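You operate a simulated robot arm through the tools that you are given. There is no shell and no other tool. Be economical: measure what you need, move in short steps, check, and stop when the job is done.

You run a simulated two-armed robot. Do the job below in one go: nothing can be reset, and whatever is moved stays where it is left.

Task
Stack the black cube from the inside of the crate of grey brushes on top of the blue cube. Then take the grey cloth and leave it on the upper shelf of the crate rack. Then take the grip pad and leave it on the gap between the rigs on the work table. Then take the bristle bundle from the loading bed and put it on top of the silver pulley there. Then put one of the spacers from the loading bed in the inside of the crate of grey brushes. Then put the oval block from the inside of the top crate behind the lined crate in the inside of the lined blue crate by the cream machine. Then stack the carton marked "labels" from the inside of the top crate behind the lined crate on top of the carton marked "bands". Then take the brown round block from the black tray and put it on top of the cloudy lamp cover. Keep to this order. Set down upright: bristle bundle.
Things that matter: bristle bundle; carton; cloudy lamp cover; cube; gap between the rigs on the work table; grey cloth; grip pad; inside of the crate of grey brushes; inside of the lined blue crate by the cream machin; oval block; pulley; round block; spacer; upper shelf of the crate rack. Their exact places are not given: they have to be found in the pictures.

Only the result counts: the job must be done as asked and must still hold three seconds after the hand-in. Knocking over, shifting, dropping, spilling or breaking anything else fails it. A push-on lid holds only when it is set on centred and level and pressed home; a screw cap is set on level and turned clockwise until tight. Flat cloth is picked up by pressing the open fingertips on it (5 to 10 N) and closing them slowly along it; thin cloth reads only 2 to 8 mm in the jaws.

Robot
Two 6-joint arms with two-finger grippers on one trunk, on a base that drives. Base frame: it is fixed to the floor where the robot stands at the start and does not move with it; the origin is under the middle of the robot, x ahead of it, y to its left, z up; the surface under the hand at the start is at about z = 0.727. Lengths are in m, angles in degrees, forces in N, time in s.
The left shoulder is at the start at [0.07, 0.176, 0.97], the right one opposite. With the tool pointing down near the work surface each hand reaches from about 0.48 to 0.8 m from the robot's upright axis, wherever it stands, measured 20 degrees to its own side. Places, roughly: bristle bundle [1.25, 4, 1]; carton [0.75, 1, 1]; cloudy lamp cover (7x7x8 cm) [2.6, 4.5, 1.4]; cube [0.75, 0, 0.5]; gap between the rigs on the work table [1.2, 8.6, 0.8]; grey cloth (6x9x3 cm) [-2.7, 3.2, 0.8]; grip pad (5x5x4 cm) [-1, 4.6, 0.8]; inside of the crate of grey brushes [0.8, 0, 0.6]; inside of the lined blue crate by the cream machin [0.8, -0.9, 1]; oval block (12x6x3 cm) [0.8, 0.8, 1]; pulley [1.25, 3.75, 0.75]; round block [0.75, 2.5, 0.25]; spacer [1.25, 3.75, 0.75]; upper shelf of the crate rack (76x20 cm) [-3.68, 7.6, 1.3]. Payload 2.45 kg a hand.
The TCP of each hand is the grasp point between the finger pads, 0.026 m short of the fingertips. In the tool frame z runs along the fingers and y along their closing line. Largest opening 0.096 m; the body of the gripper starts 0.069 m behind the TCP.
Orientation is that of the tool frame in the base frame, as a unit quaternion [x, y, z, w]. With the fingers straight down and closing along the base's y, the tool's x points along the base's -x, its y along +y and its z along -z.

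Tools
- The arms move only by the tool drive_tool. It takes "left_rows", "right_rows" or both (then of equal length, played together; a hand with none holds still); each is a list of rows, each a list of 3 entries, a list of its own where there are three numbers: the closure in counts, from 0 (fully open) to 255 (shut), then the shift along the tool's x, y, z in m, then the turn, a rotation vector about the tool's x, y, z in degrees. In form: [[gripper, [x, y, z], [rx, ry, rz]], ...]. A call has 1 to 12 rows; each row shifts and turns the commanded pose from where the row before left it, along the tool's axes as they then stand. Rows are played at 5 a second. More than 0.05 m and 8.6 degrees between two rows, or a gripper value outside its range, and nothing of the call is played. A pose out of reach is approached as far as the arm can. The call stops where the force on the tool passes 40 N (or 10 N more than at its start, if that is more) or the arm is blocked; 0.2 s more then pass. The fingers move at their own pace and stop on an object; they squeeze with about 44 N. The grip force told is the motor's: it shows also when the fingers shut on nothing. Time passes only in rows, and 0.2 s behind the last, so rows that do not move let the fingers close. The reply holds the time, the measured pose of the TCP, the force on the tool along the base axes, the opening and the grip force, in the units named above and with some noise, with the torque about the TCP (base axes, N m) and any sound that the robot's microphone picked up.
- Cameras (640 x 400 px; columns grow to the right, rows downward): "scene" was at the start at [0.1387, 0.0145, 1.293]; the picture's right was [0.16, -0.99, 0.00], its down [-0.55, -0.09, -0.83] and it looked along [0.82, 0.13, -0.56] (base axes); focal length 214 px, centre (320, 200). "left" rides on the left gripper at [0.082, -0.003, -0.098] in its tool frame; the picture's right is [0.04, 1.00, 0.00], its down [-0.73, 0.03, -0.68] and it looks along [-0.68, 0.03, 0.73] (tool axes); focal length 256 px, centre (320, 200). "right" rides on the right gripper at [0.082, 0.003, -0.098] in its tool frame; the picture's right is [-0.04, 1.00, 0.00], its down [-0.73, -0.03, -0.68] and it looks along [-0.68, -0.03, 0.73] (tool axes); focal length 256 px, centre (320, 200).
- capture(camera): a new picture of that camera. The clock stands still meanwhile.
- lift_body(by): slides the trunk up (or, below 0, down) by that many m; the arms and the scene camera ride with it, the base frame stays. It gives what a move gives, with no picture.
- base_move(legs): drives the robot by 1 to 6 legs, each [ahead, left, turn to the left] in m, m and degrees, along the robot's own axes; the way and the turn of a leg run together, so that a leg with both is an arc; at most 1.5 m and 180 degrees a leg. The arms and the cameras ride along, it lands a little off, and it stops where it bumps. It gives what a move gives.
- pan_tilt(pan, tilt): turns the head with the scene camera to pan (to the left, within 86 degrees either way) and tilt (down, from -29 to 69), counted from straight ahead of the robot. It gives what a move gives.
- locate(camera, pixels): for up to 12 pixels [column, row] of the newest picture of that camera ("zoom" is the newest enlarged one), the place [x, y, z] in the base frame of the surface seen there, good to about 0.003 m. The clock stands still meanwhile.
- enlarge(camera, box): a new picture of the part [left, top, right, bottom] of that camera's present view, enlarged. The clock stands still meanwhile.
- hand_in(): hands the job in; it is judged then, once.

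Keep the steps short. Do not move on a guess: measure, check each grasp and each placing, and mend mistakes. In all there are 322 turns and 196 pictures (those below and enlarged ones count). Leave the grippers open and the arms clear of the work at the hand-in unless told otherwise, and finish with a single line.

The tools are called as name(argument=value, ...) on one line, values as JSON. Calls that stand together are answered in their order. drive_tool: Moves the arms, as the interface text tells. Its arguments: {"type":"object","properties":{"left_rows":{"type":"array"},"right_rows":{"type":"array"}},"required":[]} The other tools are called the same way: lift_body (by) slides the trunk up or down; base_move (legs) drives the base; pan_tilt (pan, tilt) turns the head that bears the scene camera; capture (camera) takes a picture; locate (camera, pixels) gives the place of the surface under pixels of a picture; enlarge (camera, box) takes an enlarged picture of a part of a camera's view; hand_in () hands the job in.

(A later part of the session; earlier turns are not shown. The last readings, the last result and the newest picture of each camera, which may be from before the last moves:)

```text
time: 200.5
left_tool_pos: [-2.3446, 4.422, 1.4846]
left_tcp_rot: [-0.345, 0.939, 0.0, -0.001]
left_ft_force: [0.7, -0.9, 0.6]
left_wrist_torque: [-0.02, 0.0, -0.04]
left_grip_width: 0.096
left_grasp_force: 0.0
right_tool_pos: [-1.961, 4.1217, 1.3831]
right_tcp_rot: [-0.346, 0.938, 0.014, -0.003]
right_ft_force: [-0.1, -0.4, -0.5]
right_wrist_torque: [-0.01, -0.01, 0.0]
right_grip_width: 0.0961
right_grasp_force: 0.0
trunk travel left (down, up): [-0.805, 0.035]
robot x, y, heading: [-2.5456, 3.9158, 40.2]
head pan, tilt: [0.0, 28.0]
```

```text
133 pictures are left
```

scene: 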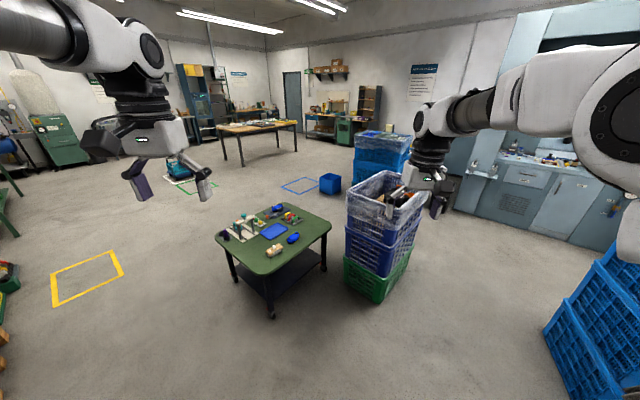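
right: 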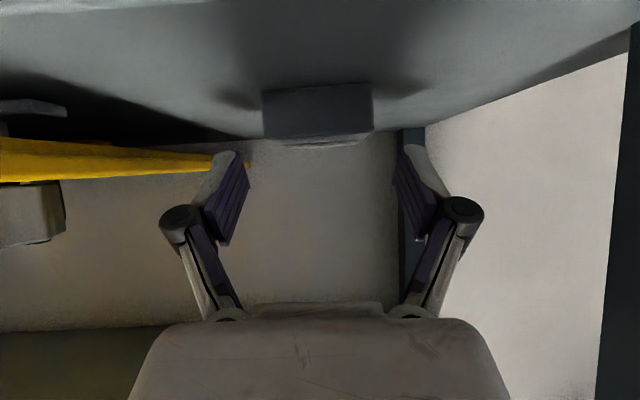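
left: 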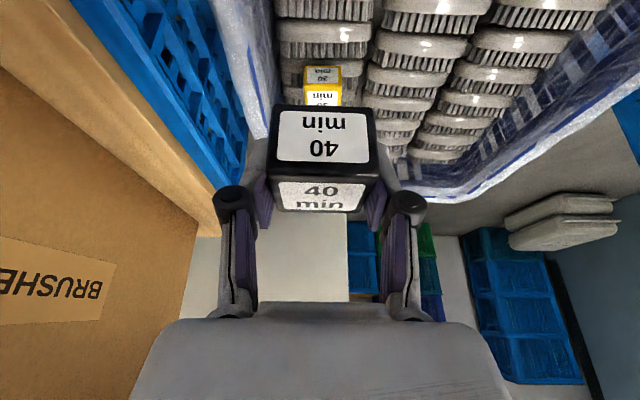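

locate(camera="scene", pixels=[[275, 232], [293, 238], [274, 250], [240, 218], [278, 208], [292, 217], [215, 238], [270, 275], [332, 228], [395, 195], [350, 195], [375, 290]])

enlarge(camera="scene", box=[210, 190, 340, 280])

enlarge(camera="scene", box=[335, 130, 435, 230])

```text
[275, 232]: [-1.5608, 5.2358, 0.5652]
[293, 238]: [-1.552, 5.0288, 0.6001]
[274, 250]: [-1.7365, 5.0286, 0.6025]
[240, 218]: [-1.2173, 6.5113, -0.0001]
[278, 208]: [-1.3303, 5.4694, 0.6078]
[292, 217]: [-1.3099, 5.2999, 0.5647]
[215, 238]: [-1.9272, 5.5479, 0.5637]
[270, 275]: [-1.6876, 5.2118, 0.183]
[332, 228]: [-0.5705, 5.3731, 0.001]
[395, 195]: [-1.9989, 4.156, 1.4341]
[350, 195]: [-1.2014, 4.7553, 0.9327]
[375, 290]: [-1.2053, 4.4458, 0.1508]
```

```text
4.44 times, centred on (275, 235) of scene
```

zoom: 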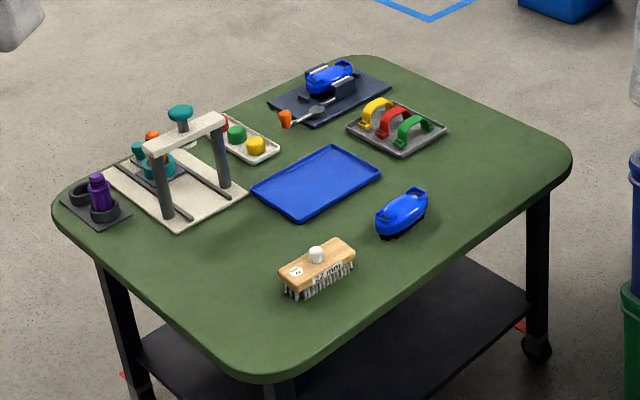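

```text
4.00 times, centred on (385, 180) of scene
```

zoom: 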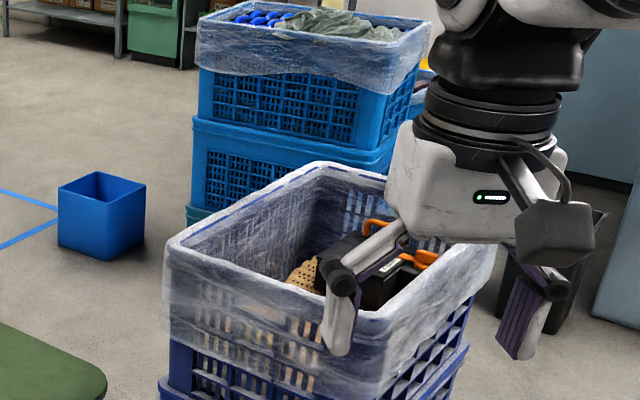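

The grip pad must be inside the film-wrapped crate (rim z≈0.93, x -1.2..-0.62, y 4.37..4.75). I drive to its south side, facing +y.

base_move(legs=[[0, 0, 50], [0, -0.8, 0], [0, -0.85, 0]])

pan_tilt(pan=0, tilt=50)

capture(camera="scene")

```text
time: 211.1
left_tool_pos: [-1.1681, 4.4155, 1.4822]
left_tcp_rot: [0.712, -0.702, 0.001, 0.001]
left_ft_force: [0.4, 0.5, -0.3]
left_wrist_torque: [0.01, 0.0, -0.02]
left_grip_width: 0.0959
left_grasp_force: 0.0
right_tool_pos: [-0.6948, 4.5225, 1.3823]
right_tcp_rot: [0.715, -0.699, -0.011, 0.008]
right_ft_force: [-0.1, -0.2, 1.0]
right_wrist_torque: [-0.02, -0.03, 0.0]
right_grip_width: 0.096
right_grasp_force: 0.0
trunk travel left (down, up): [-0.805, 0.035]
robot x, y, heading: [-0.9029, 3.9373, 91.2]
head pan, tilt: [0.0, 28.0]
```

```text
time: 212.0
left_tool_pos: [-1.1649, 4.4165, 1.4849]
left_tcp_rot: [0.712, -0.702, 0.001, 0.002]
left_ft_force: [0.1, 0.1, 1.3]
left_wrist_torque: [-0.01, -0.01, -0.02]
left_grip_width: 0.0959
left_grasp_force: 0.0
right_tool_pos: [-0.6921, 4.5226, 1.3824]
right_tcp_rot: [0.714, -0.7, -0.012, 0.009]
right_ft_force: [0.3, -0.8, -0.2]
right_wrist_torque: [-0.01, 0.0, 0.01]
right_grip_width: 0.0961
right_grasp_force: 0.0
trunk travel left (down, up): [-0.805, 0.035]
robot x, y, heading: [-0.9052, 3.9394, 90.9]
head pan, tilt: [0.0, 50.0]
```

```text
130 pictures are left
```

scene: 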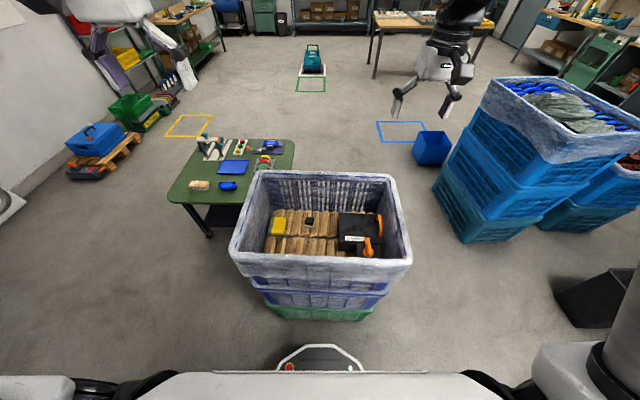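

enlarge(camera="scene", box=[225, 165, 415, 285])

locate(camera="zoom", pixels=[[180, 205], [283, 185], [460, 210], [210, 260], [180, 230], [440, 270], [485, 190], [480, 285], [130, 60], [560, 50], [30, 270], [620, 320]])

```text
3.33 times, centred on (320, 225) of scene
```

zoom: 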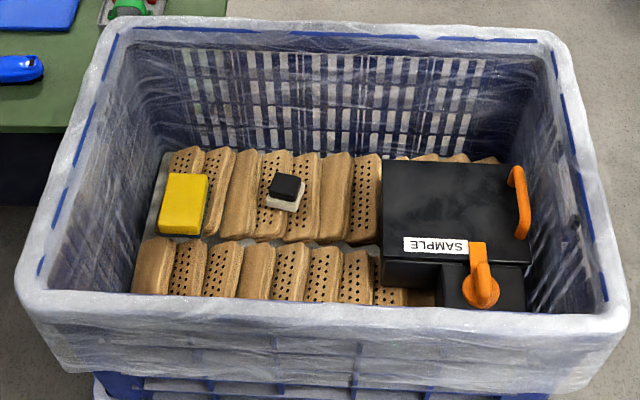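

```text
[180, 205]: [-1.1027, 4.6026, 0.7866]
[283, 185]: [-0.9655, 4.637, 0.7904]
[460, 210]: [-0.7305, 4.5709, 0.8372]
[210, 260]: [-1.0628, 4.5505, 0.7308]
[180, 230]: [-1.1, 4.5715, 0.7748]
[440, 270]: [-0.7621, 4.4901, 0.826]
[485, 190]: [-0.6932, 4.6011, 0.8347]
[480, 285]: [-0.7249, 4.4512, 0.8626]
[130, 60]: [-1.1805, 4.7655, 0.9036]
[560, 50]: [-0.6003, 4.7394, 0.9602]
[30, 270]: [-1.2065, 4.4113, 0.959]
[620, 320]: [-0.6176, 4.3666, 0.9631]
```

enlarge(camera="scene", box=[270, 205, 334, 245])

locate(camera="zoom", pixels=[[360, 158], [420, 160], [395, 140], [400, 185], [345, 210], [430, 220], [435, 190], [355, 180], [418, 150]])

```text
10.00 times, centred on (302, 225) of scene
```

zoom: 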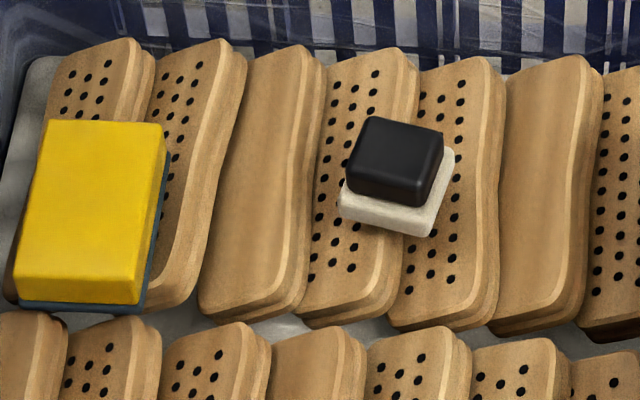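

```text
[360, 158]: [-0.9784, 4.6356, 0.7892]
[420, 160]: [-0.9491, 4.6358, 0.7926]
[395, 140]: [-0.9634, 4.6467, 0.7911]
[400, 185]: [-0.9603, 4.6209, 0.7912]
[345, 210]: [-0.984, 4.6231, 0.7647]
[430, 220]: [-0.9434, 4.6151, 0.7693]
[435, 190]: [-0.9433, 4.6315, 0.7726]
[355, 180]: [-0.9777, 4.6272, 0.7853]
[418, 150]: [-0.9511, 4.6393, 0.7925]
```

The grip pad (black knob on a white base) is at (-0.963,4.632), top 0.791. I shift the base right 0.1 and ahead 0.05, lower the trunk 0.22, then bring the left hand over it.

base_move(legs=[[0.05, -0.1, 0]])

lift_body(by=-0.22)

```text
time: 213.2
left_tool_pos: [-1.0696, 4.4652, 1.4825]
left_tcp_rot: [0.712, -0.702, 0.001, 0.0]
left_ft_force: [-1.3, -0.2, 0.6]
left_wrist_torque: [0.03, -0.04, -0.01]
left_grip_width: 0.0961
left_grasp_force: 0.0
right_tool_pos: [-0.5951, 4.5711, 1.384]
right_tcp_rot: [0.714, -0.7, -0.011, 0.007]
right_ft_force: [0.4, 0.4, 0.3]
right_wrist_torque: [0.04, -0.05, 0.02]
right_grip_width: 0.0961
right_grasp_force: 0.1
trunk travel left (down, up): [-0.805, 0.035]
robot x, y, heading: [-0.8031, 3.9901, 90.9]
head pan, tilt: [0.0, 50.0]
```

```text
time: 215.5
left_tool_pos: [-1.0651, 4.467, 1.2634]
left_tcp_rot: [0.713, -0.702, 0.001, 0.002]
left_ft_force: [0.5, -0.6, 0.0]
left_wrist_torque: [0.0, -0.01, -0.01]
left_grip_width: 0.0959
left_grasp_force: 0.0
right_tool_pos: [-0.5922, 4.5739, 1.1621]
right_tcp_rot: [0.714, -0.7, -0.013, 0.007]
right_ft_force: [0.0, -0.8, 0.0]
right_wrist_torque: [0.0, -0.04, -0.01]
right_grip_width: 0.096
right_grasp_force: 0.1
trunk travel left (down, up): [-0.585, 0.255]
robot x, y, heading: [-0.8033, 3.9934, 90.7]
head pan, tilt: [0.0, 50.0]
```

drive_tool(left_rows=[[0, [-0.0206, -0.0129, 0.0354], [0, 0, 0]], [0, [-0.0206, -0.0129, 0.0354], [0, 0, 0]], [0, [-0.0206, -0.0129, 0.0354], [0, 0, 0]], [0, [-0.0206, -0.0129, 0.0354], [0, 0, 0]], [0, [-0.0206, -0.0129, 0.0354], [0, 0, 0]], [0, [-0.0206, -0.0129, 0.0354], [0, 0, 0]], [0, [-0.0206, -0.0129, 0.0354], [0, 0, 0]], [0, [-0.0206, -0.0129, 0.0354], [0, 0, 0]]])

capture(camera="left")

```text
time: 217.3
left_tool_pos: [-0.9639, 4.6357, 0.9792]
left_tcp_rot: [0.712, -0.702, 0.002, 0.001]
left_ft_force: [-0.5, -0.1, -0.1]
left_wrist_torque: [-0.05, -0.01, -0.01]
left_grip_width: 0.0959
left_grasp_force: 0.1
right_tool_pos: [-0.5921, 4.5754, 1.1611]
right_tcp_rot: [0.714, -0.7, -0.011, 0.009]
right_ft_force: [1.1, 0.3, 0.1]
right_wrist_torque: [-0.05, 0.01, -0.02]
right_grip_width: 0.0959
right_grasp_force: 0.0
trunk travel left (down, up): [-0.585, 0.255]
robot x, y, heading: [-0.8009, 3.9901, 91.1]
head pan, tilt: [0.0, 50.0]
```

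```text
127 pictures are left
```

left: 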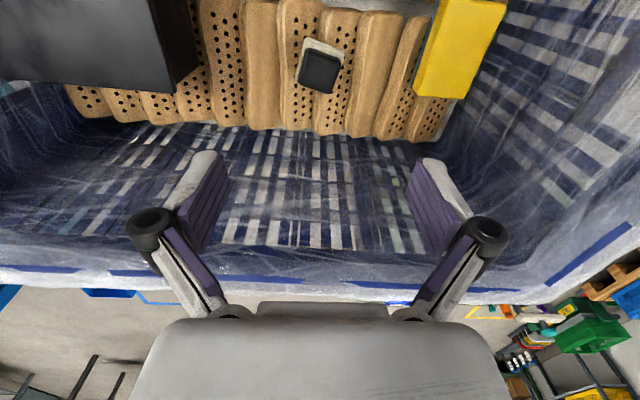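

enlarge(camera="left", box=[280, 20, 360, 110])

locate(camera="left", pixels=[[308, 50], [339, 58], [329, 92], [299, 80], [319, 70], [309, 40], [342, 50], [300, 60], [325, 40]])

```text
4.44 times, centred on (320, 65) of left
```

zoom: 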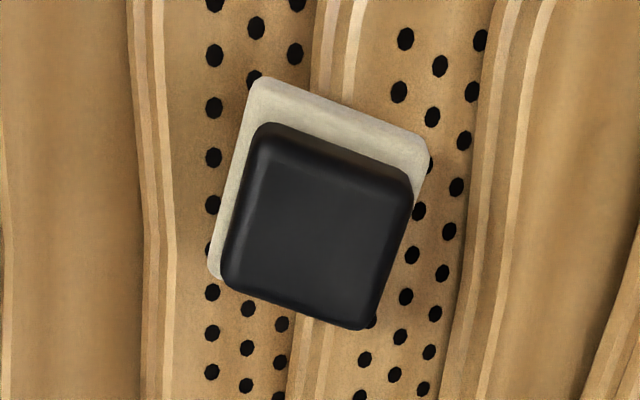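

```text
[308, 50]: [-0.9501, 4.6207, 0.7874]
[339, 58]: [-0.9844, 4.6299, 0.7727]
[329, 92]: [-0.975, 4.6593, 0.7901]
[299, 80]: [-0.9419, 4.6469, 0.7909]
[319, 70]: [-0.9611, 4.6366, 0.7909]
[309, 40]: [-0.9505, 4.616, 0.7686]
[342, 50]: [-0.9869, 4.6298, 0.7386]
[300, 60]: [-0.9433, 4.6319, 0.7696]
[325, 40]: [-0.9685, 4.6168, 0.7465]
```

The pad is turned about 19° clockwise. I turn the hand +19° about its axis, and descend to z≈0.785.

drive_tool(left_rows=[[0, [0, 0, 0], [0, 0, 6.4]], [0, [0, 0, 0], [0, 0, 6.3]], [0, [-0.002, -0.001, 0], [0, 0, 6.3]], [0, [0, 0, 0.04], [0, 0, 0]], [0, [0, 0, 0.04], [0, 0, 0]], [0, [0, 0, 0.04], [0, 0, 0]]])

capture(camera="left")

```text
time: 218.7
left_tool_pos: [-0.9642, 4.6348, 0.8586]
left_tcp_rot: [-0.588, 0.809, -0.002, -0.001]
left_ft_force: [0.3, 0.3, -1.0]
left_wrist_torque: [-0.01, -0.03, 0.03]
left_grip_width: 0.0959
left_grasp_force: 0.1
right_tool_pos: [-0.5928, 4.5747, 1.1625]
right_tcp_rot: [0.714, -0.7, -0.012, 0.009]
right_ft_force: [-0.1, 0.1, -0.3]
right_wrist_torque: [-0.03, -0.01, 0.0]
right_grip_width: 0.0959
right_grasp_force: 0.0
trunk travel left (down, up): [-0.585, 0.255]
robot x, y, heading: [-0.804, 3.9876, 90.8]
head pan, tilt: [0.0, 50.0]
```

```text
125 pictures are left
```

left: 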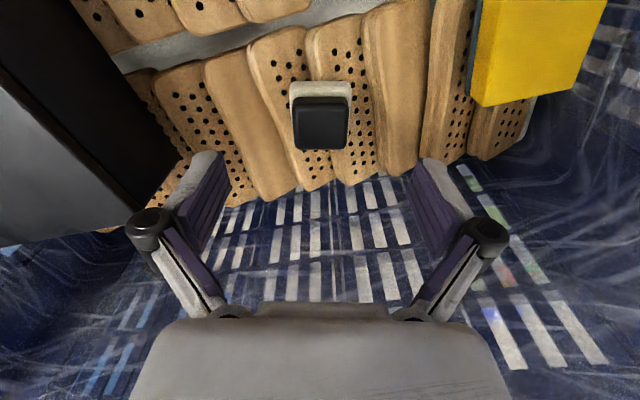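

Aligned. Descend and close.

drive_tool(left_rows=[[0, [-0.003, 0, 0.035], [0, 0, 0]], [0, [0, 0, 0.038], [0, 0, 0]], [60, [0, 0, 0], [0, 0, 0]], [110, [0, 0, 0], [0, 0, 0]], [160, [0, 0, 0], [0, 0, 0]], [210, [0, 0, 0], [0, 0, 0]], [255, [0, 0, 0], [0, 0, 0]]])

drive_tool(left_rows=[[255, [0, 0, -0.02], [0, 0, 0]], [255, [0, 0, -0.04], [0, 0, 0]], [255, [0, 0, -0.04], [0, 0, 0]]])

capture(camera="left")

```text
time: 220.3
left_tool_pos: [-0.9643, 4.6357, 0.7863]
left_tcp_rot: [-0.586, 0.81, -0.001, -0.002]
left_ft_force: [-0.6, 1.2, 4.9]
left_wrist_torque: [0.06, 0.01, 0.1]
left_grip_width: 0.0449
left_grasp_force: 44.2
right_tool_pos: [-0.5914, 4.5724, 1.1623]
right_tcp_rot: [0.713, -0.701, -0.013, 0.008]
right_ft_force: [-0.3, 0.0, 0.1]
right_wrist_torque: [0.0, 0.02, -0.01]
right_grip_width: 0.0959
right_grasp_force: 0.0
trunk travel left (down, up): [-0.585, 0.255]
robot x, y, heading: [-0.8019, 3.9912, 90.9]
head pan, tilt: [0.0, 50.0]
```

```text
time: 221.1
left_tool_pos: [-0.9634, 4.6326, 0.8882]
left_tcp_rot: [-0.587, 0.809, -0.001, -0.002]
left_ft_force: [0.2, -0.1, -0.1]
left_wrist_torque: [0.01, 0.02, -0.01]
left_grip_width: 0.0452
left_grasp_force: 44.1
right_tool_pos: [-0.5912, 4.5729, 1.1633]
right_tcp_rot: [0.714, -0.7, -0.013, 0.009]
right_ft_force: [-0.6, -1.6, 0.0]
right_wrist_torque: [0.03, -0.02, 0.01]
right_grip_width: 0.0958
right_grasp_force: 0.0
trunk travel left (down, up): [-0.585, 0.255]
robot x, y, heading: [-0.801, 3.99, 91.1]
head pan, tilt: [0.0, 50.0]
```

```text
124 pictures are left
```

left: 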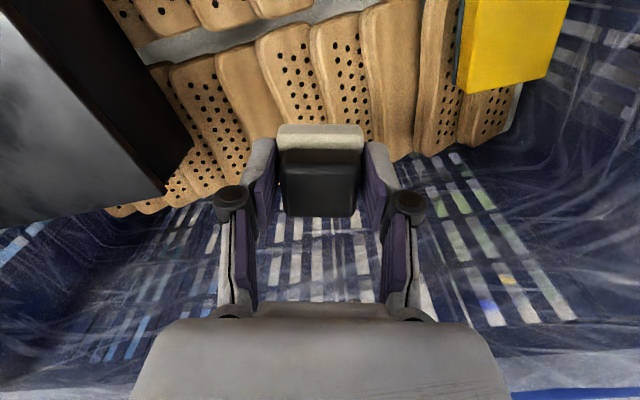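

Gripped on the white base. Lift out of the crate and straighten.

drive_tool(left_rows=[[255, [0, 0, -0.048], [0, 0, 0]], [255, [0, 0, -0.048], [0, 0, 0]], [255, [0, 0, -0.048], [0, 0, 0]], [255, [0, 0, -0.048], [0, 0, 0]], [255, [0, 0, -0.03], [0, 0, -6.4]], [255, [0.03, 0, -0.02], [0, 0, -6.3]], [255, [0.04, 0, 0], [0, 0, -6.3]], [255, [0.04, 0, 0], [0, 0, 0]]])

base_move(legs=[[-0.12, 0, 0], [0, -0.9, 0]])

pan_tilt(pan=-5, tilt=22)

capture(camera="scene")

```text
time: 222.9
left_tool_pos: [-0.9695, 4.5258, 1.1302]
left_tcp_rot: [0.714, -0.7, 0.0, 0.0]
left_ft_force: [-0.9, 0.0, -0.1]
left_wrist_torque: [0.04, 0.02, -0.01]
left_grip_width: 0.0445
left_grasp_force: 43.7
right_tool_pos: [-0.591, 4.5715, 1.1618]
right_tcp_rot: [0.714, -0.7, -0.013, 0.008]
right_ft_force: [0.9, -0.7, 0.4]
right_wrist_torque: [0.02, 0.01, 0.01]
right_grip_width: 0.0964
right_grasp_force: 0.1
trunk travel left (down, up): [-0.585, 0.255]
robot x, y, heading: [-0.8031, 3.9908, 91.0]
head pan, tilt: [0.0, 50.0]
```

```text
time: 228.5
left_tool_pos: [-0.0806, 4.4273, 1.1288]
left_tcp_rot: [0.717, -0.697, 0.001, 0.001]
left_ft_force: [0.2, -0.1, 0.8]
left_wrist_torque: [0.03, 0.0, -0.01]
left_grip_width: 0.0447
left_grasp_force: 44.1
right_tool_pos: [0.2972, 4.4781, 1.1618]
right_tcp_rot: [0.72, -0.694, -0.012, 0.009]
right_ft_force: [-0.1, 0.1, -0.5]
right_wrist_torque: [-0.01, 0.01, 0.02]
right_grip_width: 0.0959
right_grasp_force: 0.2
trunk travel left (down, up): [-0.585, 0.255]
robot x, y, heading: [0.0945, 3.8903, 91.6]
head pan, tilt: [0.0, 50.0]
```

```text
time: 229.4
left_tool_pos: [-0.0813, 4.4283, 1.1277]
left_tcp_rot: [0.717, -0.697, 0.001, 0.002]
left_ft_force: [0.5, 0.1, -0.2]
left_wrist_torque: [0.03, 0.02, 0.0]
left_grip_width: 0.0448
left_grasp_force: 44.6
right_tool_pos: [0.2967, 4.4761, 1.1628]
right_tcp_rot: [0.719, -0.695, -0.012, 0.009]
right_ft_force: [1.1, -0.2, 0.1]
right_wrist_torque: [0.02, 0.0, -0.03]
right_grip_width: 0.096
right_grasp_force: 0.2
trunk travel left (down, up): [-0.585, 0.255]
robot x, y, heading: [0.0953, 3.8899, 91.7]
head pan, tilt: [-5.0, 22.0]
```

```text
123 pictures are left
```

scene: 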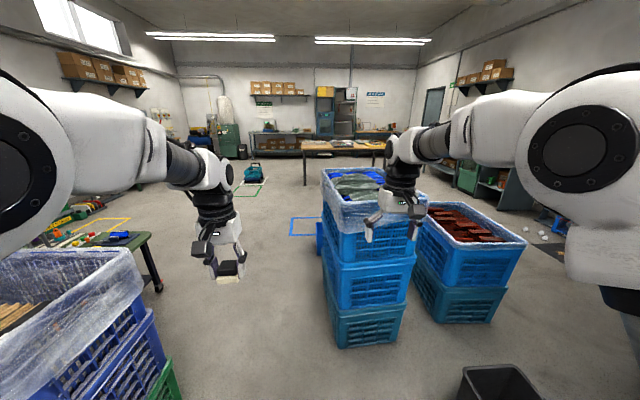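

locate(camera="scene", pixels=[[328, 335], [305, 183], [340, 150], [250, 180], [303, 235], [180, 370], [160, 288], [385, 165], [330, 180], [445, 325], [310, 145]])

enlarge(camera="scene", box=[220, 110, 420, 200])

```text
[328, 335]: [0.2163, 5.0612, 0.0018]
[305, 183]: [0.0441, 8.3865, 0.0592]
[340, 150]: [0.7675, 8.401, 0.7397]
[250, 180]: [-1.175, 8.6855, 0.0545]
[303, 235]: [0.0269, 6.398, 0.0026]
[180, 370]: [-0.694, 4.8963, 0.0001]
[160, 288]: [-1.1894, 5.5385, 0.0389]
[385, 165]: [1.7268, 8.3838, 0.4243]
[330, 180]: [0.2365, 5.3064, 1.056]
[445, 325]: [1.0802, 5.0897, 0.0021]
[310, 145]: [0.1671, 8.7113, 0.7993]
```

```text
3.20 times, centred on (320, 155) of scene
```

zoom: 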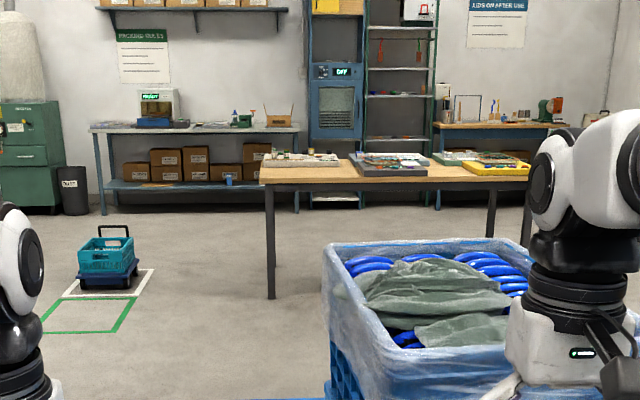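

The work table is at x 0.05–1.75, y≥8.38, z≈0.77. The passage at y≈5 is x -0.62..0.2. I raise the trunk 0.1, shift to x≈-0.2 and go on.

lift_body(by=0.1)

base_move(legs=[[0, 0.29, -1.7], [1.3, 0, 0]])

capture(camera="scene")

```text
time: 230.7
left_tool_pos: [-0.0812, 4.4264, 1.2288]
left_tcp_rot: [0.717, -0.697, 0.001, 0.001]
left_ft_force: [-0.4, -0.5, -0.8]
left_wrist_torque: [0.02, 0.01, 0.01]
left_grip_width: 0.0447
left_grasp_force: 43.3
right_tool_pos: [0.2975, 4.4779, 1.2627]
right_tcp_rot: [0.719, -0.695, -0.012, 0.009]
right_ft_force: [-0.2, -0.8, -0.1]
right_wrist_torque: [-0.05, 0.0, 0.01]
right_grip_width: 0.096
right_grasp_force: 0.0
trunk travel left (down, up): [-0.685, 0.155]
robot x, y, heading: [0.0938, 3.8914, 91.6]
head pan, tilt: [-5.0, 22.0]
```

```text
time: 238.8
left_tool_pos: [-0.3913, 5.7022, 1.2295]
left_tcp_rot: [0.717, -0.697, 0.001, 0.001]
left_ft_force: [-0.1, 0.4, -0.1]
left_wrist_torque: [-0.01, -0.01, -0.03]
left_grip_width: 0.0448
left_grasp_force: 44.0
right_tool_pos: [-0.0134, 5.7532, 1.2628]
right_tcp_rot: [0.719, -0.695, -0.014, 0.008]
right_ft_force: [0.3, -0.3, 0.8]
right_wrist_torque: [-0.03, 0.03, 0.0]
right_grip_width: 0.0962
right_grasp_force: 0.2
trunk travel left (down, up): [-0.685, 0.155]
robot x, y, heading: [-0.2141, 5.1706, 91.8]
head pan, tilt: [-5.0, 22.0]
```

```text
121 pictures are left
```

scene: 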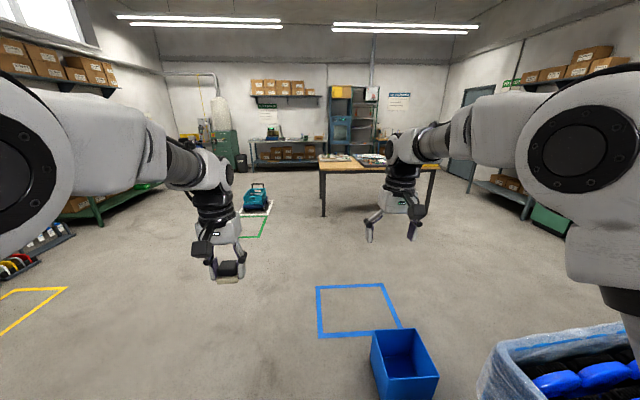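

locate(camera="scene", pixels=[[375, 350], [380, 395], [437, 380], [322, 215], [435, 170], [345, 160], [318, 335], [250, 210]])

enlarge(camera="scene", box=[300, 130, 460, 220])

```text
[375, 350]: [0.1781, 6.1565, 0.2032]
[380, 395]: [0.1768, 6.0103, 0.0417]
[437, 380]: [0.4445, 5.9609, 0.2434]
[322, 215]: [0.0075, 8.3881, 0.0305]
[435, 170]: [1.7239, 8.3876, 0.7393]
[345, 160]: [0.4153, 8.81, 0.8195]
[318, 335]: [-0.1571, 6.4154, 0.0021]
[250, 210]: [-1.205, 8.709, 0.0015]
```

```text
4.00 times, centred on (380, 175) of scene
```

zoom: 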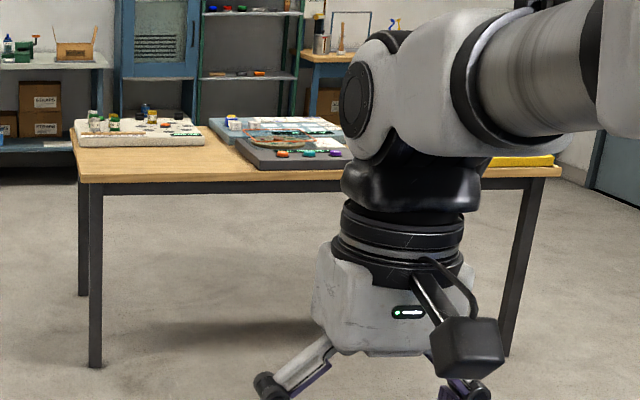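

base_move(legs=[[1.5, 0.04, 0], [0.75, -0.85, -1.8], [0, -0.8, 0]])

pan_tilt(pan=5, tilt=35)

capture(camera="scene")

```text
refused: leg 1 is longer than a leg can be; nothing moved
```

```text
time: 239.6
left_tool_pos: [-0.3915, 5.7024, 1.2286]
left_tcp_rot: [0.718, -0.696, 0.002, 0.001]
left_ft_force: [-0.9, 0.3, -0.2]
left_wrist_torque: [-0.01, 0.02, -0.02]
left_grip_width: 0.0447
left_grasp_force: 44.4
right_tool_pos: [-0.0138, 5.7528, 1.2616]
right_tcp_rot: [0.719, -0.695, -0.012, 0.009]
right_ft_force: [-0.4, 0.3, -0.3]
right_wrist_torque: [-0.01, 0.0, -0.02]
right_grip_width: 0.0962
right_grasp_force: 0.1
trunk travel left (down, up): [-0.685, 0.155]
robot x, y, heading: [-0.2183, 5.1647, 91.9]
head pan, tilt: [5.0, 35.0]
```

```text
119 pictures are left
```

scene: 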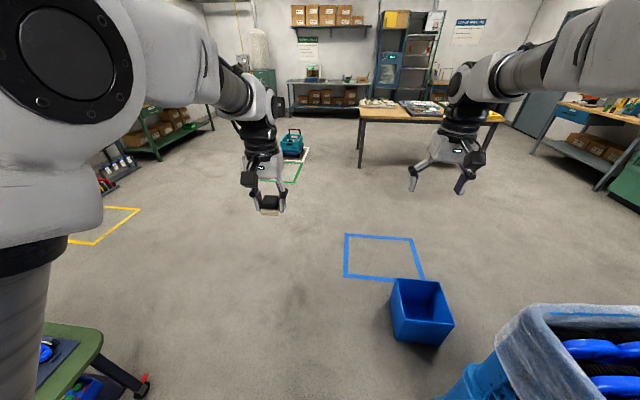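

base_move(legs=[[1.45, 0.04, 0], [0.75, -0.85, -1.8], [0, -0.8, 0]])

pan_tilt(pan=0, tilt=35)

capture(camera="scene")

```text
time: 256.1
left_tool_pos: [1.1579, 7.9319, 1.2283]
left_tcp_rot: [0.708, -0.707, 0.002, 0.001]
left_ft_force: [-0.1, 0.7, -0.7]
left_wrist_torque: [-0.03, 0.0, -0.05]
left_grip_width: 0.0448
left_grasp_force: 43.9
right_tool_pos: [1.5378, 7.9745, 1.2627]
right_tcp_rot: [0.71, -0.704, -0.012, 0.008]
right_ft_force: [0.2, -0.2, -0.4]
right_wrist_torque: [0.01, -0.02, 0.01]
right_grip_width: 0.096
right_grasp_force: 0.1
trunk travel left (down, up): [-0.685, 0.155]
robot x, y, heading: [1.3194, 7.3911, 90.1]
head pan, tilt: [5.0, 35.0]
```

```text
time: 256.8
left_tool_pos: [1.1586, 7.9324, 1.2291]
left_tcp_rot: [0.709, -0.706, 0.001, 0.002]
left_ft_force: [-0.4, -0.1, -0.2]
left_wrist_torque: [0.03, 0.02, 0.01]
left_grip_width: 0.0447
left_grasp_force: 43.9
right_tool_pos: [1.5373, 7.9735, 1.2618]
right_tcp_rot: [0.711, -0.703, -0.013, 0.008]
right_ft_force: [-0.1, 0.5, -0.6]
right_wrist_torque: [0.0, -0.02, 0.04]
right_grip_width: 0.096
right_grasp_force: 0.0
trunk travel left (down, up): [-0.685, 0.155]
robot x, y, heading: [1.3243, 7.3987, 90.5]
head pan, tilt: [0.0, 35.0]
```

```text
118 pictures are left
```

scene: 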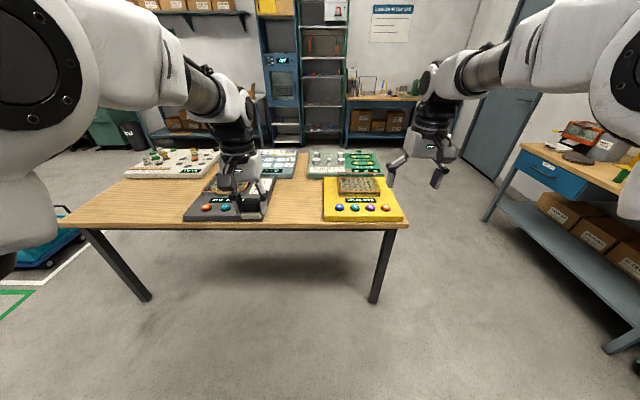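

locate(camera="scene", pixels=[[300, 195], [265, 190], [265, 215], [324, 215], [325, 190], [300, 225], [310, 178], [290, 178], [295, 165], [308, 165], [400, 225], [275, 180]])

enlarge(camera="scene", box=[170, 140, 410, 240])

```text
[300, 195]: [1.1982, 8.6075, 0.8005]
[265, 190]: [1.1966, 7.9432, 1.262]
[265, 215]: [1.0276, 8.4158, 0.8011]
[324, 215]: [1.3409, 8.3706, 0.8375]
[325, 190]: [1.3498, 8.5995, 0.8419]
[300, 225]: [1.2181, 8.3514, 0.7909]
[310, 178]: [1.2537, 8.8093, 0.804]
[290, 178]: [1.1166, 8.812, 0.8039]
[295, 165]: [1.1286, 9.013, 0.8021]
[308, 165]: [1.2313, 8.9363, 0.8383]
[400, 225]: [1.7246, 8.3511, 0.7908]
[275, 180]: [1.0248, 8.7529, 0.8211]
```

```text
2.67 times, centred on (290, 190) of scene
```

zoom: 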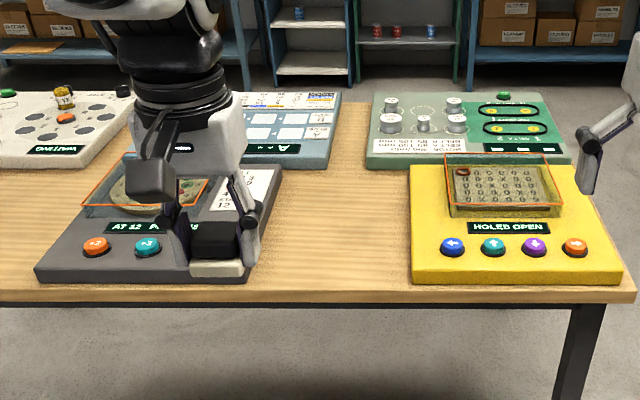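

The gap's centre is (1.19,8.6), table z=0.80, free x 1.03..1.34. I drive 0.5 m ahead and lower the trunk 0.13.

base_move(legs=[[0.5, 0, 0]])

lift_body(by=-0.13)

```text
time: 259.7
left_tool_pos: [1.1552, 8.4262, 1.2293]
left_tcp_rot: [0.709, -0.705, 0.001, 0.001]
left_ft_force: [0.5, 0.2, 0.0]
left_wrist_torque: [0.04, 0.0, 0.02]
left_grip_width: 0.0446
left_grasp_force: 44.2
right_tool_pos: [1.5339, 8.4676, 1.2625]
right_tcp_rot: [0.71, -0.704, -0.013, 0.008]
right_ft_force: [0.0, -0.3, 0.3]
right_wrist_torque: [0.01, 0.02, -0.04]
right_grip_width: 0.0957
right_grasp_force: 0.0
trunk travel left (down, up): [-0.685, 0.155]
robot x, y, heading: [1.3157, 7.8885, 90.3]
head pan, tilt: [0.0, 35.0]
```

```text
time: 261.2
left_tool_pos: [1.1563, 8.4277, 1.0983]
left_tcp_rot: [0.709, -0.705, 0.0, 0.001]
left_ft_force: [1.0, -0.3, -0.6]
left_wrist_torque: [0.02, 0.0, 0.03]
left_grip_width: 0.0443
left_grasp_force: 44.0
right_tool_pos: [1.5347, 8.4697, 1.1331]
right_tcp_rot: [0.71, -0.704, -0.013, 0.008]
right_ft_force: [0.8, -0.1, 0.9]
right_wrist_torque: [-0.03, 0.02, 0.03]
right_grip_width: 0.0956
right_grasp_force: 0.2
trunk travel left (down, up): [-0.555, 0.285]
robot x, y, heading: [1.317, 7.889, 90.5]
head pan, tilt: [0.0, 35.0]
```

drive_tool(left_rows=[[255, [-0.0262, -0.0057, 0.038], [0, 0, 0]], [255, [-0.0262, -0.0057, 0.038], [0, 0, 0]], [255, [-0.0262, -0.0057, 0.038], [0, 0, 0]], [255, [-0.0262, -0.0057, 0.038], [0, 0, 0]], [255, [-0.0262, -0.0057, 0.038], [0, 0, 0]], [255, [-0.0262, -0.0057, 0.038], [0, 0, 0]]])

capture(camera="left")

```text
time: 262.6
left_tool_pos: [1.1868, 8.5872, 0.868]
left_tcp_rot: [0.708, -0.706, 0.002, 0.002]
left_ft_force: [-0.2, 0.4, 0.1]
left_wrist_torque: [-0.01, -0.01, 0.0]
left_grip_width: 0.0445
left_grasp_force: 43.5
right_tool_pos: [1.5349, 8.4712, 1.1316]
right_tcp_rot: [0.71, -0.704, -0.012, 0.008]
right_ft_force: [0.3, 0.0, -0.1]
right_wrist_torque: [-0.02, -0.01, -0.02]
right_grip_width: 0.0959
right_grasp_force: 0.1
trunk travel left (down, up): [-0.555, 0.285]
robot x, y, heading: [1.3167, 7.8888, 90.1]
head pan, tilt: [0.0, 35.0]
```

```text
116 pictures are left
```

left: 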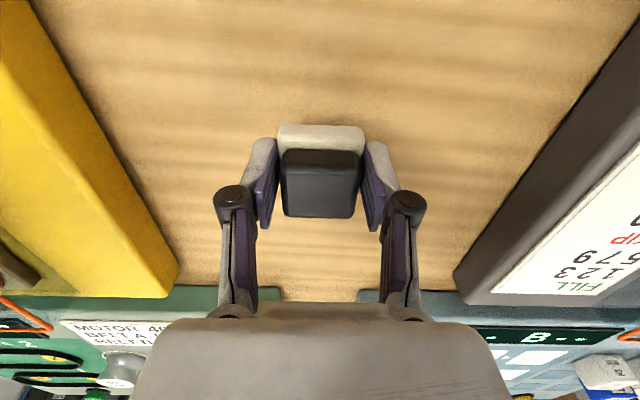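

Centred in the gap. Lower until contact.

drive_tool(left_rows=[[255, [0, 0, 0.015], [0, 0, 0]], [255, [0, 0, 0.01], [0, 0, 0]], [255, [0, 0, 0.004], [0, 0, 0]]])

drive_tool(left_rows=[[255, [0, 0, 0.003], [0, 0, 0]]])

```text
time: 263.4
left_tool_pos: [1.1903, 8.583, 0.841]
left_tcp_rot: [0.709, -0.705, 0.001, 0.002]
left_ft_force: [0.0, 0.9, -0.9]
left_wrist_torque: [0.02, 0.02, -0.02]
left_grip_width: 0.0447
left_grasp_force: 44.0
right_tool_pos: [1.5352, 8.4688, 1.1323]
right_tcp_rot: [0.71, -0.704, -0.014, 0.007]
right_ft_force: [0.2, 0.2, 0.8]
right_wrist_torque: [-0.01, 0.0, 0.0]
right_grip_width: 0.0961
right_grasp_force: 0.0
trunk travel left (down, up): [-0.555, 0.285]
robot x, y, heading: [1.3172, 7.8915, 90.4]
head pan, tilt: [0.0, 35.0]
```

```text
time: 263.9
left_tool_pos: [1.1889, 8.5838, 0.8386]
left_tcp_rot: [0.709, -0.705, 0.002, 0.002]
left_ft_force: [0.3, 0.7, 0.5]
left_wrist_torque: [-0.03, -0.03, 0.03]
left_grip_width: 0.0446
left_grasp_force: 44.0
right_tool_pos: [1.5357, 8.4682, 1.1326]
right_tcp_rot: [0.71, -0.704, -0.014, 0.008]
right_ft_force: [-0.6, 0.3, -0.1]
right_wrist_torque: [-0.01, -0.02, 0.0]
right_grip_width: 0.0961
right_grasp_force: 0.1
trunk travel left (down, up): [-0.555, 0.285]
robot x, y, heading: [1.3179, 7.8886, 90.3]
head pan, tilt: [0.0, 35.0]
```

drive_tool(left_rows=[[255, [0, 0, 0.003], [0, 0, 0]]])

drive_tool(left_rows=[[255, [0, 0, 0.003], [0, 0, 0]]])

```text
time: 264.2
left_tool_pos: [1.1889, 8.586, 0.8347]
left_tcp_rot: [0.709, -0.705, 0.001, 0.002]
left_ft_force: [0.7, 0.8, -1.4]
left_wrist_torque: [0.01, -0.01, 0.03]
left_grip_width: 0.0445
left_grasp_force: 43.9
right_tool_pos: [1.5358, 8.4688, 1.1326]
right_tcp_rot: [0.71, -0.704, -0.013, 0.008]
right_ft_force: [-0.9, 0.2, 0.1]
right_wrist_torque: [0.01, 0.0, -0.04]
right_grip_width: 0.096
right_grasp_force: 0.1
trunk travel left (down, up): [-0.555, 0.285]
robot x, y, heading: [1.3163, 7.8873, 90.2]
head pan, tilt: [0.0, 35.0]
```

```text
time: 264.6
left_tool_pos: [1.189, 8.5834, 0.8327]
left_tcp_rot: [0.709, -0.705, 0.0, 0.001]
left_ft_force: [-0.5, 0.3, 1.3]
left_wrist_torque: [0.03, 0.01, -0.01]
left_grip_width: 0.0446
left_grasp_force: 44.3
right_tool_pos: [1.5344, 8.4688, 1.133]
right_tcp_rot: [0.71, -0.704, -0.013, 0.009]
right_ft_force: [-0.1, 0.2, -0.2]
right_wrist_torque: [0.01, 0.01, 0.0]
right_grip_width: 0.096
right_grasp_force: 0.0
trunk travel left (down, up): [-0.555, 0.285]
robot x, y, heading: [1.3178, 7.8925, 90.1]
head pan, tilt: [0.0, 35.0]
```

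drive_tool(left_rows=[[255, [0, 0, 0.003], [0, 0, 0]]])

drive_tool(left_rows=[[255, [0, 0, 0.002], [0, 0, 0]]])

```text
time: 265.1
left_tool_pos: [1.1884, 8.5843, 0.8329]
left_tcp_rot: [0.709, -0.705, -0.001, 0.0]
left_ft_force: [-2.4, 2.5, 16.5]
left_wrist_torque: [-0.08, 0.07, -0.03]
left_grip_width: 0.0447
left_grasp_force: 44.4
right_tool_pos: [1.5348, 8.4687, 1.1339]
right_tcp_rot: [0.709, -0.705, -0.014, 0.008]
right_ft_force: [-0.6, -0.1, 0.4]
right_wrist_torque: [-0.01, 0.01, -0.01]
right_grip_width: 0.0959
right_grasp_force: 0.1
trunk travel left (down, up): [-0.555, 0.285]
robot x, y, heading: [1.3181, 7.8901, 90.4]
head pan, tilt: [0.0, 35.0]
```

```text
time: 265.4
left_tool_pos: [1.1899, 8.5823, 0.8333]
left_tcp_rot: [0.709, -0.705, -0.002, -0.002]
left_ft_force: [-3.9, 8.6, 32.3]
left_wrist_torque: [-0.08, 0.13, -0.04]
left_grip_width: 0.0447
left_grasp_force: 44.0
right_tool_pos: [1.5354, 8.4674, 1.1352]
right_tcp_rot: [0.711, -0.703, -0.014, 0.008]
right_ft_force: [-0.2, -0.1, -0.9]
right_wrist_torque: [0.03, 0.03, 0.0]
right_grip_width: 0.096
right_grasp_force: 0.0
trunk travel left (down, up): [-0.555, 0.285]
robot x, y, heading: [1.318, 7.8888, 90.4]
head pan, tilt: [0.0, 35.0]
```

Contact. Ease up 3 mm, open, and rise.

drive_tool(left_rows=[[255, [0, 0, -0.004], [0, 0, 0]], [130, [0, 0, 0], [0, 0, 0]], [110, [0, 0, 0], [0, 0, 0]], [80, [0, 0, 0], [0, 0, 0]], [40, [0, 0, 0], [0, 0, 0]], [0, [0, 0, -0.02], [0, 0, 0]], [0, [0, 0, -0.04], [0, 0, 0]], [0, [0, 0, -0.05], [0, 0, 0]]])

capture(camera="left")

```text
time: 267.2
left_tool_pos: [1.189, 8.5846, 0.9419]
left_tcp_rot: [0.709, -0.705, 0.001, 0.002]
left_ft_force: [-0.3, 0.0, -1.0]
left_wrist_torque: [-0.01, 0.04, 0.0]
left_grip_width: 0.0959
left_grasp_force: 0.1
right_tool_pos: [1.5354, 8.4692, 1.1325]
right_tcp_rot: [0.71, -0.704, -0.013, 0.008]
right_ft_force: [-0.6, -0.3, 0.8]
right_wrist_torque: [0.0, -0.01, -0.01]
right_grip_width: 0.096
right_grasp_force: 0.1
trunk travel left (down, up): [-0.555, 0.285]
robot x, y, heading: [1.3213, 7.8872, 90.2]
head pan, tilt: [0.0, 35.0]
```

```text
115 pictures are left
```

left: 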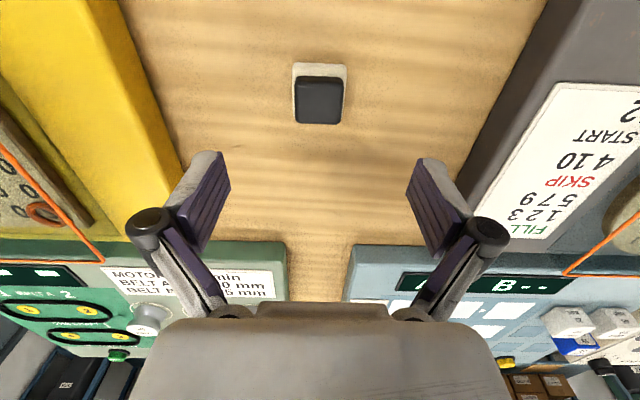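

The pad stands in the gap. Now back the same way to the loading bed. I raise the left hand and reverse.

drive_tool(left_rows=[[0, [0.02, 0, -0.04], [0, 0, 0]], [0, [0.03, 0, -0.04], [0, 0, 0]], [0, [0.03, 0, -0.04], [0, 0, 0]], [0, [0.03, 0, -0.04], [0, 0, 0]], [0, [0.03, 0, -0.03], [0, 0, 0]]])

lift_body(by=0.1)

base_move(legs=[[-0.5, 0, 0], [0, 0.8, 0], [-0.75, 0.83, 0], [-1.4, 0, 0]])

```text
time: 268.4
left_tool_pos: [1.1905, 8.4413, 1.1302]
left_tcp_rot: [0.709, -0.705, 0.0, 0.001]
left_ft_force: [-0.5, -0.3, 0.8]
left_wrist_torque: [0.02, -0.01, -0.01]
left_grip_width: 0.0963
left_grasp_force: 0.1
right_tool_pos: [1.5355, 8.466, 1.1337]
right_tcp_rot: [0.71, -0.704, -0.013, 0.007]
right_ft_force: [-0.8, -0.4, -0.5]
right_wrist_torque: [0.07, 0.03, -0.02]
right_grip_width: 0.0958
right_grasp_force: 0.1
trunk travel left (down, up): [-0.555, 0.285]
robot x, y, heading: [1.3179, 7.8878, 90.1]
head pan, tilt: [0.0, 35.0]
```

```text
time: 269.8
left_tool_pos: [1.1901, 8.445, 1.2281]
left_tcp_rot: [0.709, -0.705, 0.001, 0.001]
left_ft_force: [0.7, -0.8, 0.3]
left_wrist_torque: [0.01, -0.03, 0.03]
left_grip_width: 0.096
left_grasp_force: 0.1
right_tool_pos: [1.5349, 8.47, 1.2319]
right_tcp_rot: [0.709, -0.705, -0.012, 0.009]
right_ft_force: [0.4, 0.6, -0.8]
right_wrist_torque: [0.01, 0.01, -0.01]
right_grip_width: 0.096
right_grasp_force: 0.0
trunk travel left (down, up): [-0.655, 0.185]
robot x, y, heading: [1.3214, 7.8877, 90.3]
head pan, tilt: [0.0, 35.0]
```

```text
time: 288.5
left_tool_pos: [-0.4224, 5.7808, 1.2292]
left_tcp_rot: [-0.701, 0.713, -0.001, -0.001]
left_ft_force: [-1.3, -0.1, 0.5]
left_wrist_torque: [0.0, 0.01, -0.02]
left_grip_width: 0.0961
left_grasp_force: 0.0
right_tool_pos: [-0.0783, 5.7987, 1.2335]
right_tcp_rot: [-0.701, 0.713, 0.013, -0.008]
right_ft_force: [-0.4, 0.6, -0.5]
right_wrist_torque: [-0.02, 0.0, -0.02]
right_grip_width: 0.096
right_grasp_force: 0.0
trunk travel left (down, up): [-0.655, 0.185]
robot x, y, heading: [-0.3032, 5.2241, 88.6]
head pan, tilt: [0.0, 35.0]
```

base_move(legs=[[0, -0.1, 1.4], [-1.3, 0, 0], [0, -0.35, 0], [0, 0, -90]])

pan_tilt(pan=0, tilt=32)

capture(camera="scene")

```text
time: 301.4
left_tool_pos: [0.7063, 4.0557, 1.2294]
left_tcp_rot: [0.004, 1.0, 0.0, -0.002]
left_ft_force: [0.6, -1.2, 0.1]
left_wrist_torque: [-0.01, 0.0, 0.02]
left_grip_width: 0.0959
left_grasp_force: 0.1
right_tool_pos: [0.7265, 3.709, 1.2321]
right_tcp_rot: [0.001, 1.0, 0.015, 0.004]
right_ft_force: [0.1, 0.2, 0.2]
right_wrist_torque: [0.02, 0.0, -0.01]
right_grip_width: 0.0961
right_grasp_force: 0.1
trunk travel left (down, up): [-0.655, 0.185]
robot x, y, heading: [0.1495, 3.932, -0.4]
head pan, tilt: [0.0, 35.0]
```

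```text
time: 302.1
left_tool_pos: [0.7062, 4.0546, 1.2299]
left_tcp_rot: [0.003, 1.0, 0.0, -0.001]
left_ft_force: [0.4, -1.0, 0.6]
left_wrist_torque: [0.02, -0.01, 0.03]
left_grip_width: 0.0963
left_grasp_force: 0.0
right_tool_pos: [0.7262, 3.7094, 1.2318]
right_tcp_rot: [0.001, 1.0, 0.015, 0.003]
right_ft_force: [0.1, -1.2, -0.2]
right_wrist_torque: [-0.01, 0.01, -0.01]
right_grip_width: 0.0961
right_grasp_force: 0.0
trunk travel left (down, up): [-0.655, 0.185]
robot x, y, heading: [0.1493, 3.9332, -0.6]
head pan, tilt: [0.0, 32.0]
```

```text
114 pictures are left
```

scene: 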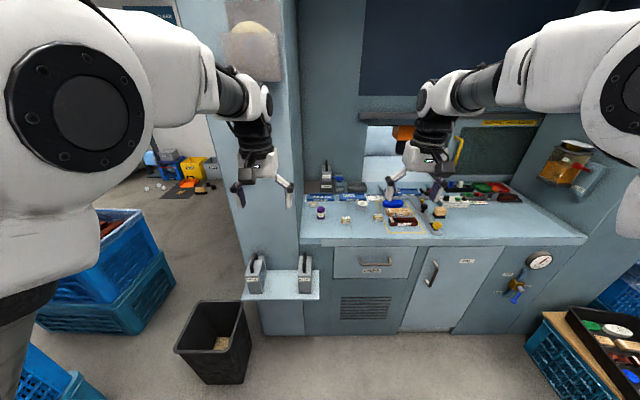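

enlarge(camera="scene", box=[300, 150, 560, 270])

locate(camera="zoom", pixels=[[50, 150], [60, 190], [110, 170], [150, 165], [210, 155], [230, 180], [325, 185], [340, 145], [270, 140], [100, 230], [400, 105], [480, 90]])

```text
2.46 times, centred on (430, 210) of scene
```

zoom: 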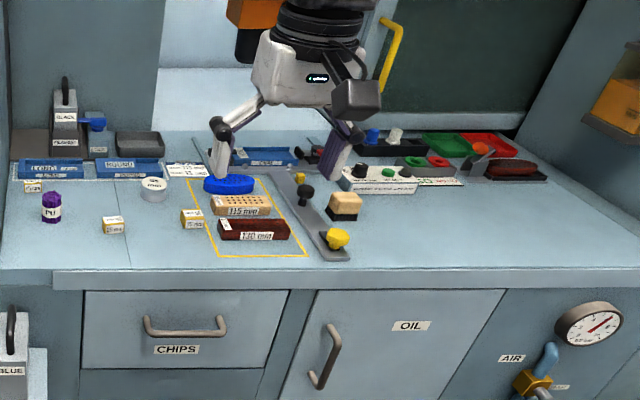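

```text
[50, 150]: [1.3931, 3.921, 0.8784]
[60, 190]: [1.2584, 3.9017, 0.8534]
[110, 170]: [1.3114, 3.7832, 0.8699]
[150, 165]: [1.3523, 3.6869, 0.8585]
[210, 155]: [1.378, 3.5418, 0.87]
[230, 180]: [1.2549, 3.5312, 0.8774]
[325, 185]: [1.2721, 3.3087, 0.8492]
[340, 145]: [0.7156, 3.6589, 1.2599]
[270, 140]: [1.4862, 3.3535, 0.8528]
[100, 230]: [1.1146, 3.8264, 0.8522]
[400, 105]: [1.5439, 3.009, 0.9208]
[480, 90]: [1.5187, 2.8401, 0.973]
```

locate(camera="scene", pixels=[[210, 385], [245, 350], [265, 293], [310, 295], [290, 330], [400, 330], [535, 345], [320, 213], [362, 222]])

base_move(legs=[[0.3, -0.1, 0]])

capture(camera="scene")

```text
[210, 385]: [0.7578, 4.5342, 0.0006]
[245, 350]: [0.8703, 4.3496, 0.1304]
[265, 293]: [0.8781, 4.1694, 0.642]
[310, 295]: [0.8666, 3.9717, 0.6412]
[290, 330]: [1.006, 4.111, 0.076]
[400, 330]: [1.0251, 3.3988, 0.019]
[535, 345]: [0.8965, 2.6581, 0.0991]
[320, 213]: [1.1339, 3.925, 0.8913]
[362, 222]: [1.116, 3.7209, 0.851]
```

```text
time: 304.2
left_tool_pos: [1.0038, 3.9549, 1.2286]
left_tcp_rot: [0.003, 1.0, 0.0, -0.002]
left_ft_force: [1.3, -3.8, 1.1]
left_wrist_torque: [0.23, 0.07, -0.16]
left_grip_width: 0.0939
left_grasp_force: 0.1
right_tool_pos: [1.0254, 3.6095, 1.2327]
right_tcp_rot: [0.0, 1.0, 0.014, 0.003]
right_ft_force: [-0.6, 0.1, 0.1]
right_wrist_torque: [-0.01, 0.03, -0.02]
right_grip_width: 0.0959
right_grasp_force: 0.1
trunk travel left (down, up): [-0.655, 0.185]
robot x, y, heading: [0.4471, 3.8324, -0.7]
head pan, tilt: [0.0, 32.0]
```

```text
112 pictures are left
```

scene: 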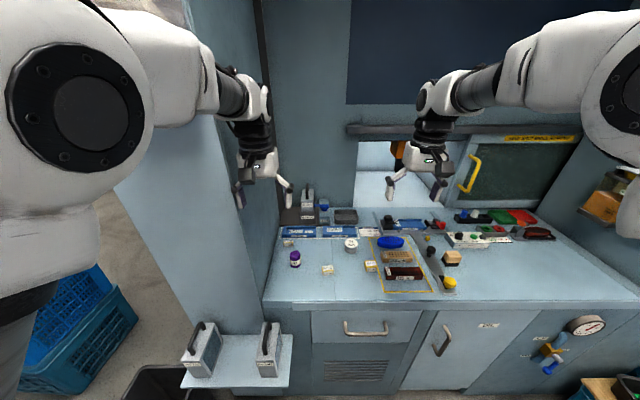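

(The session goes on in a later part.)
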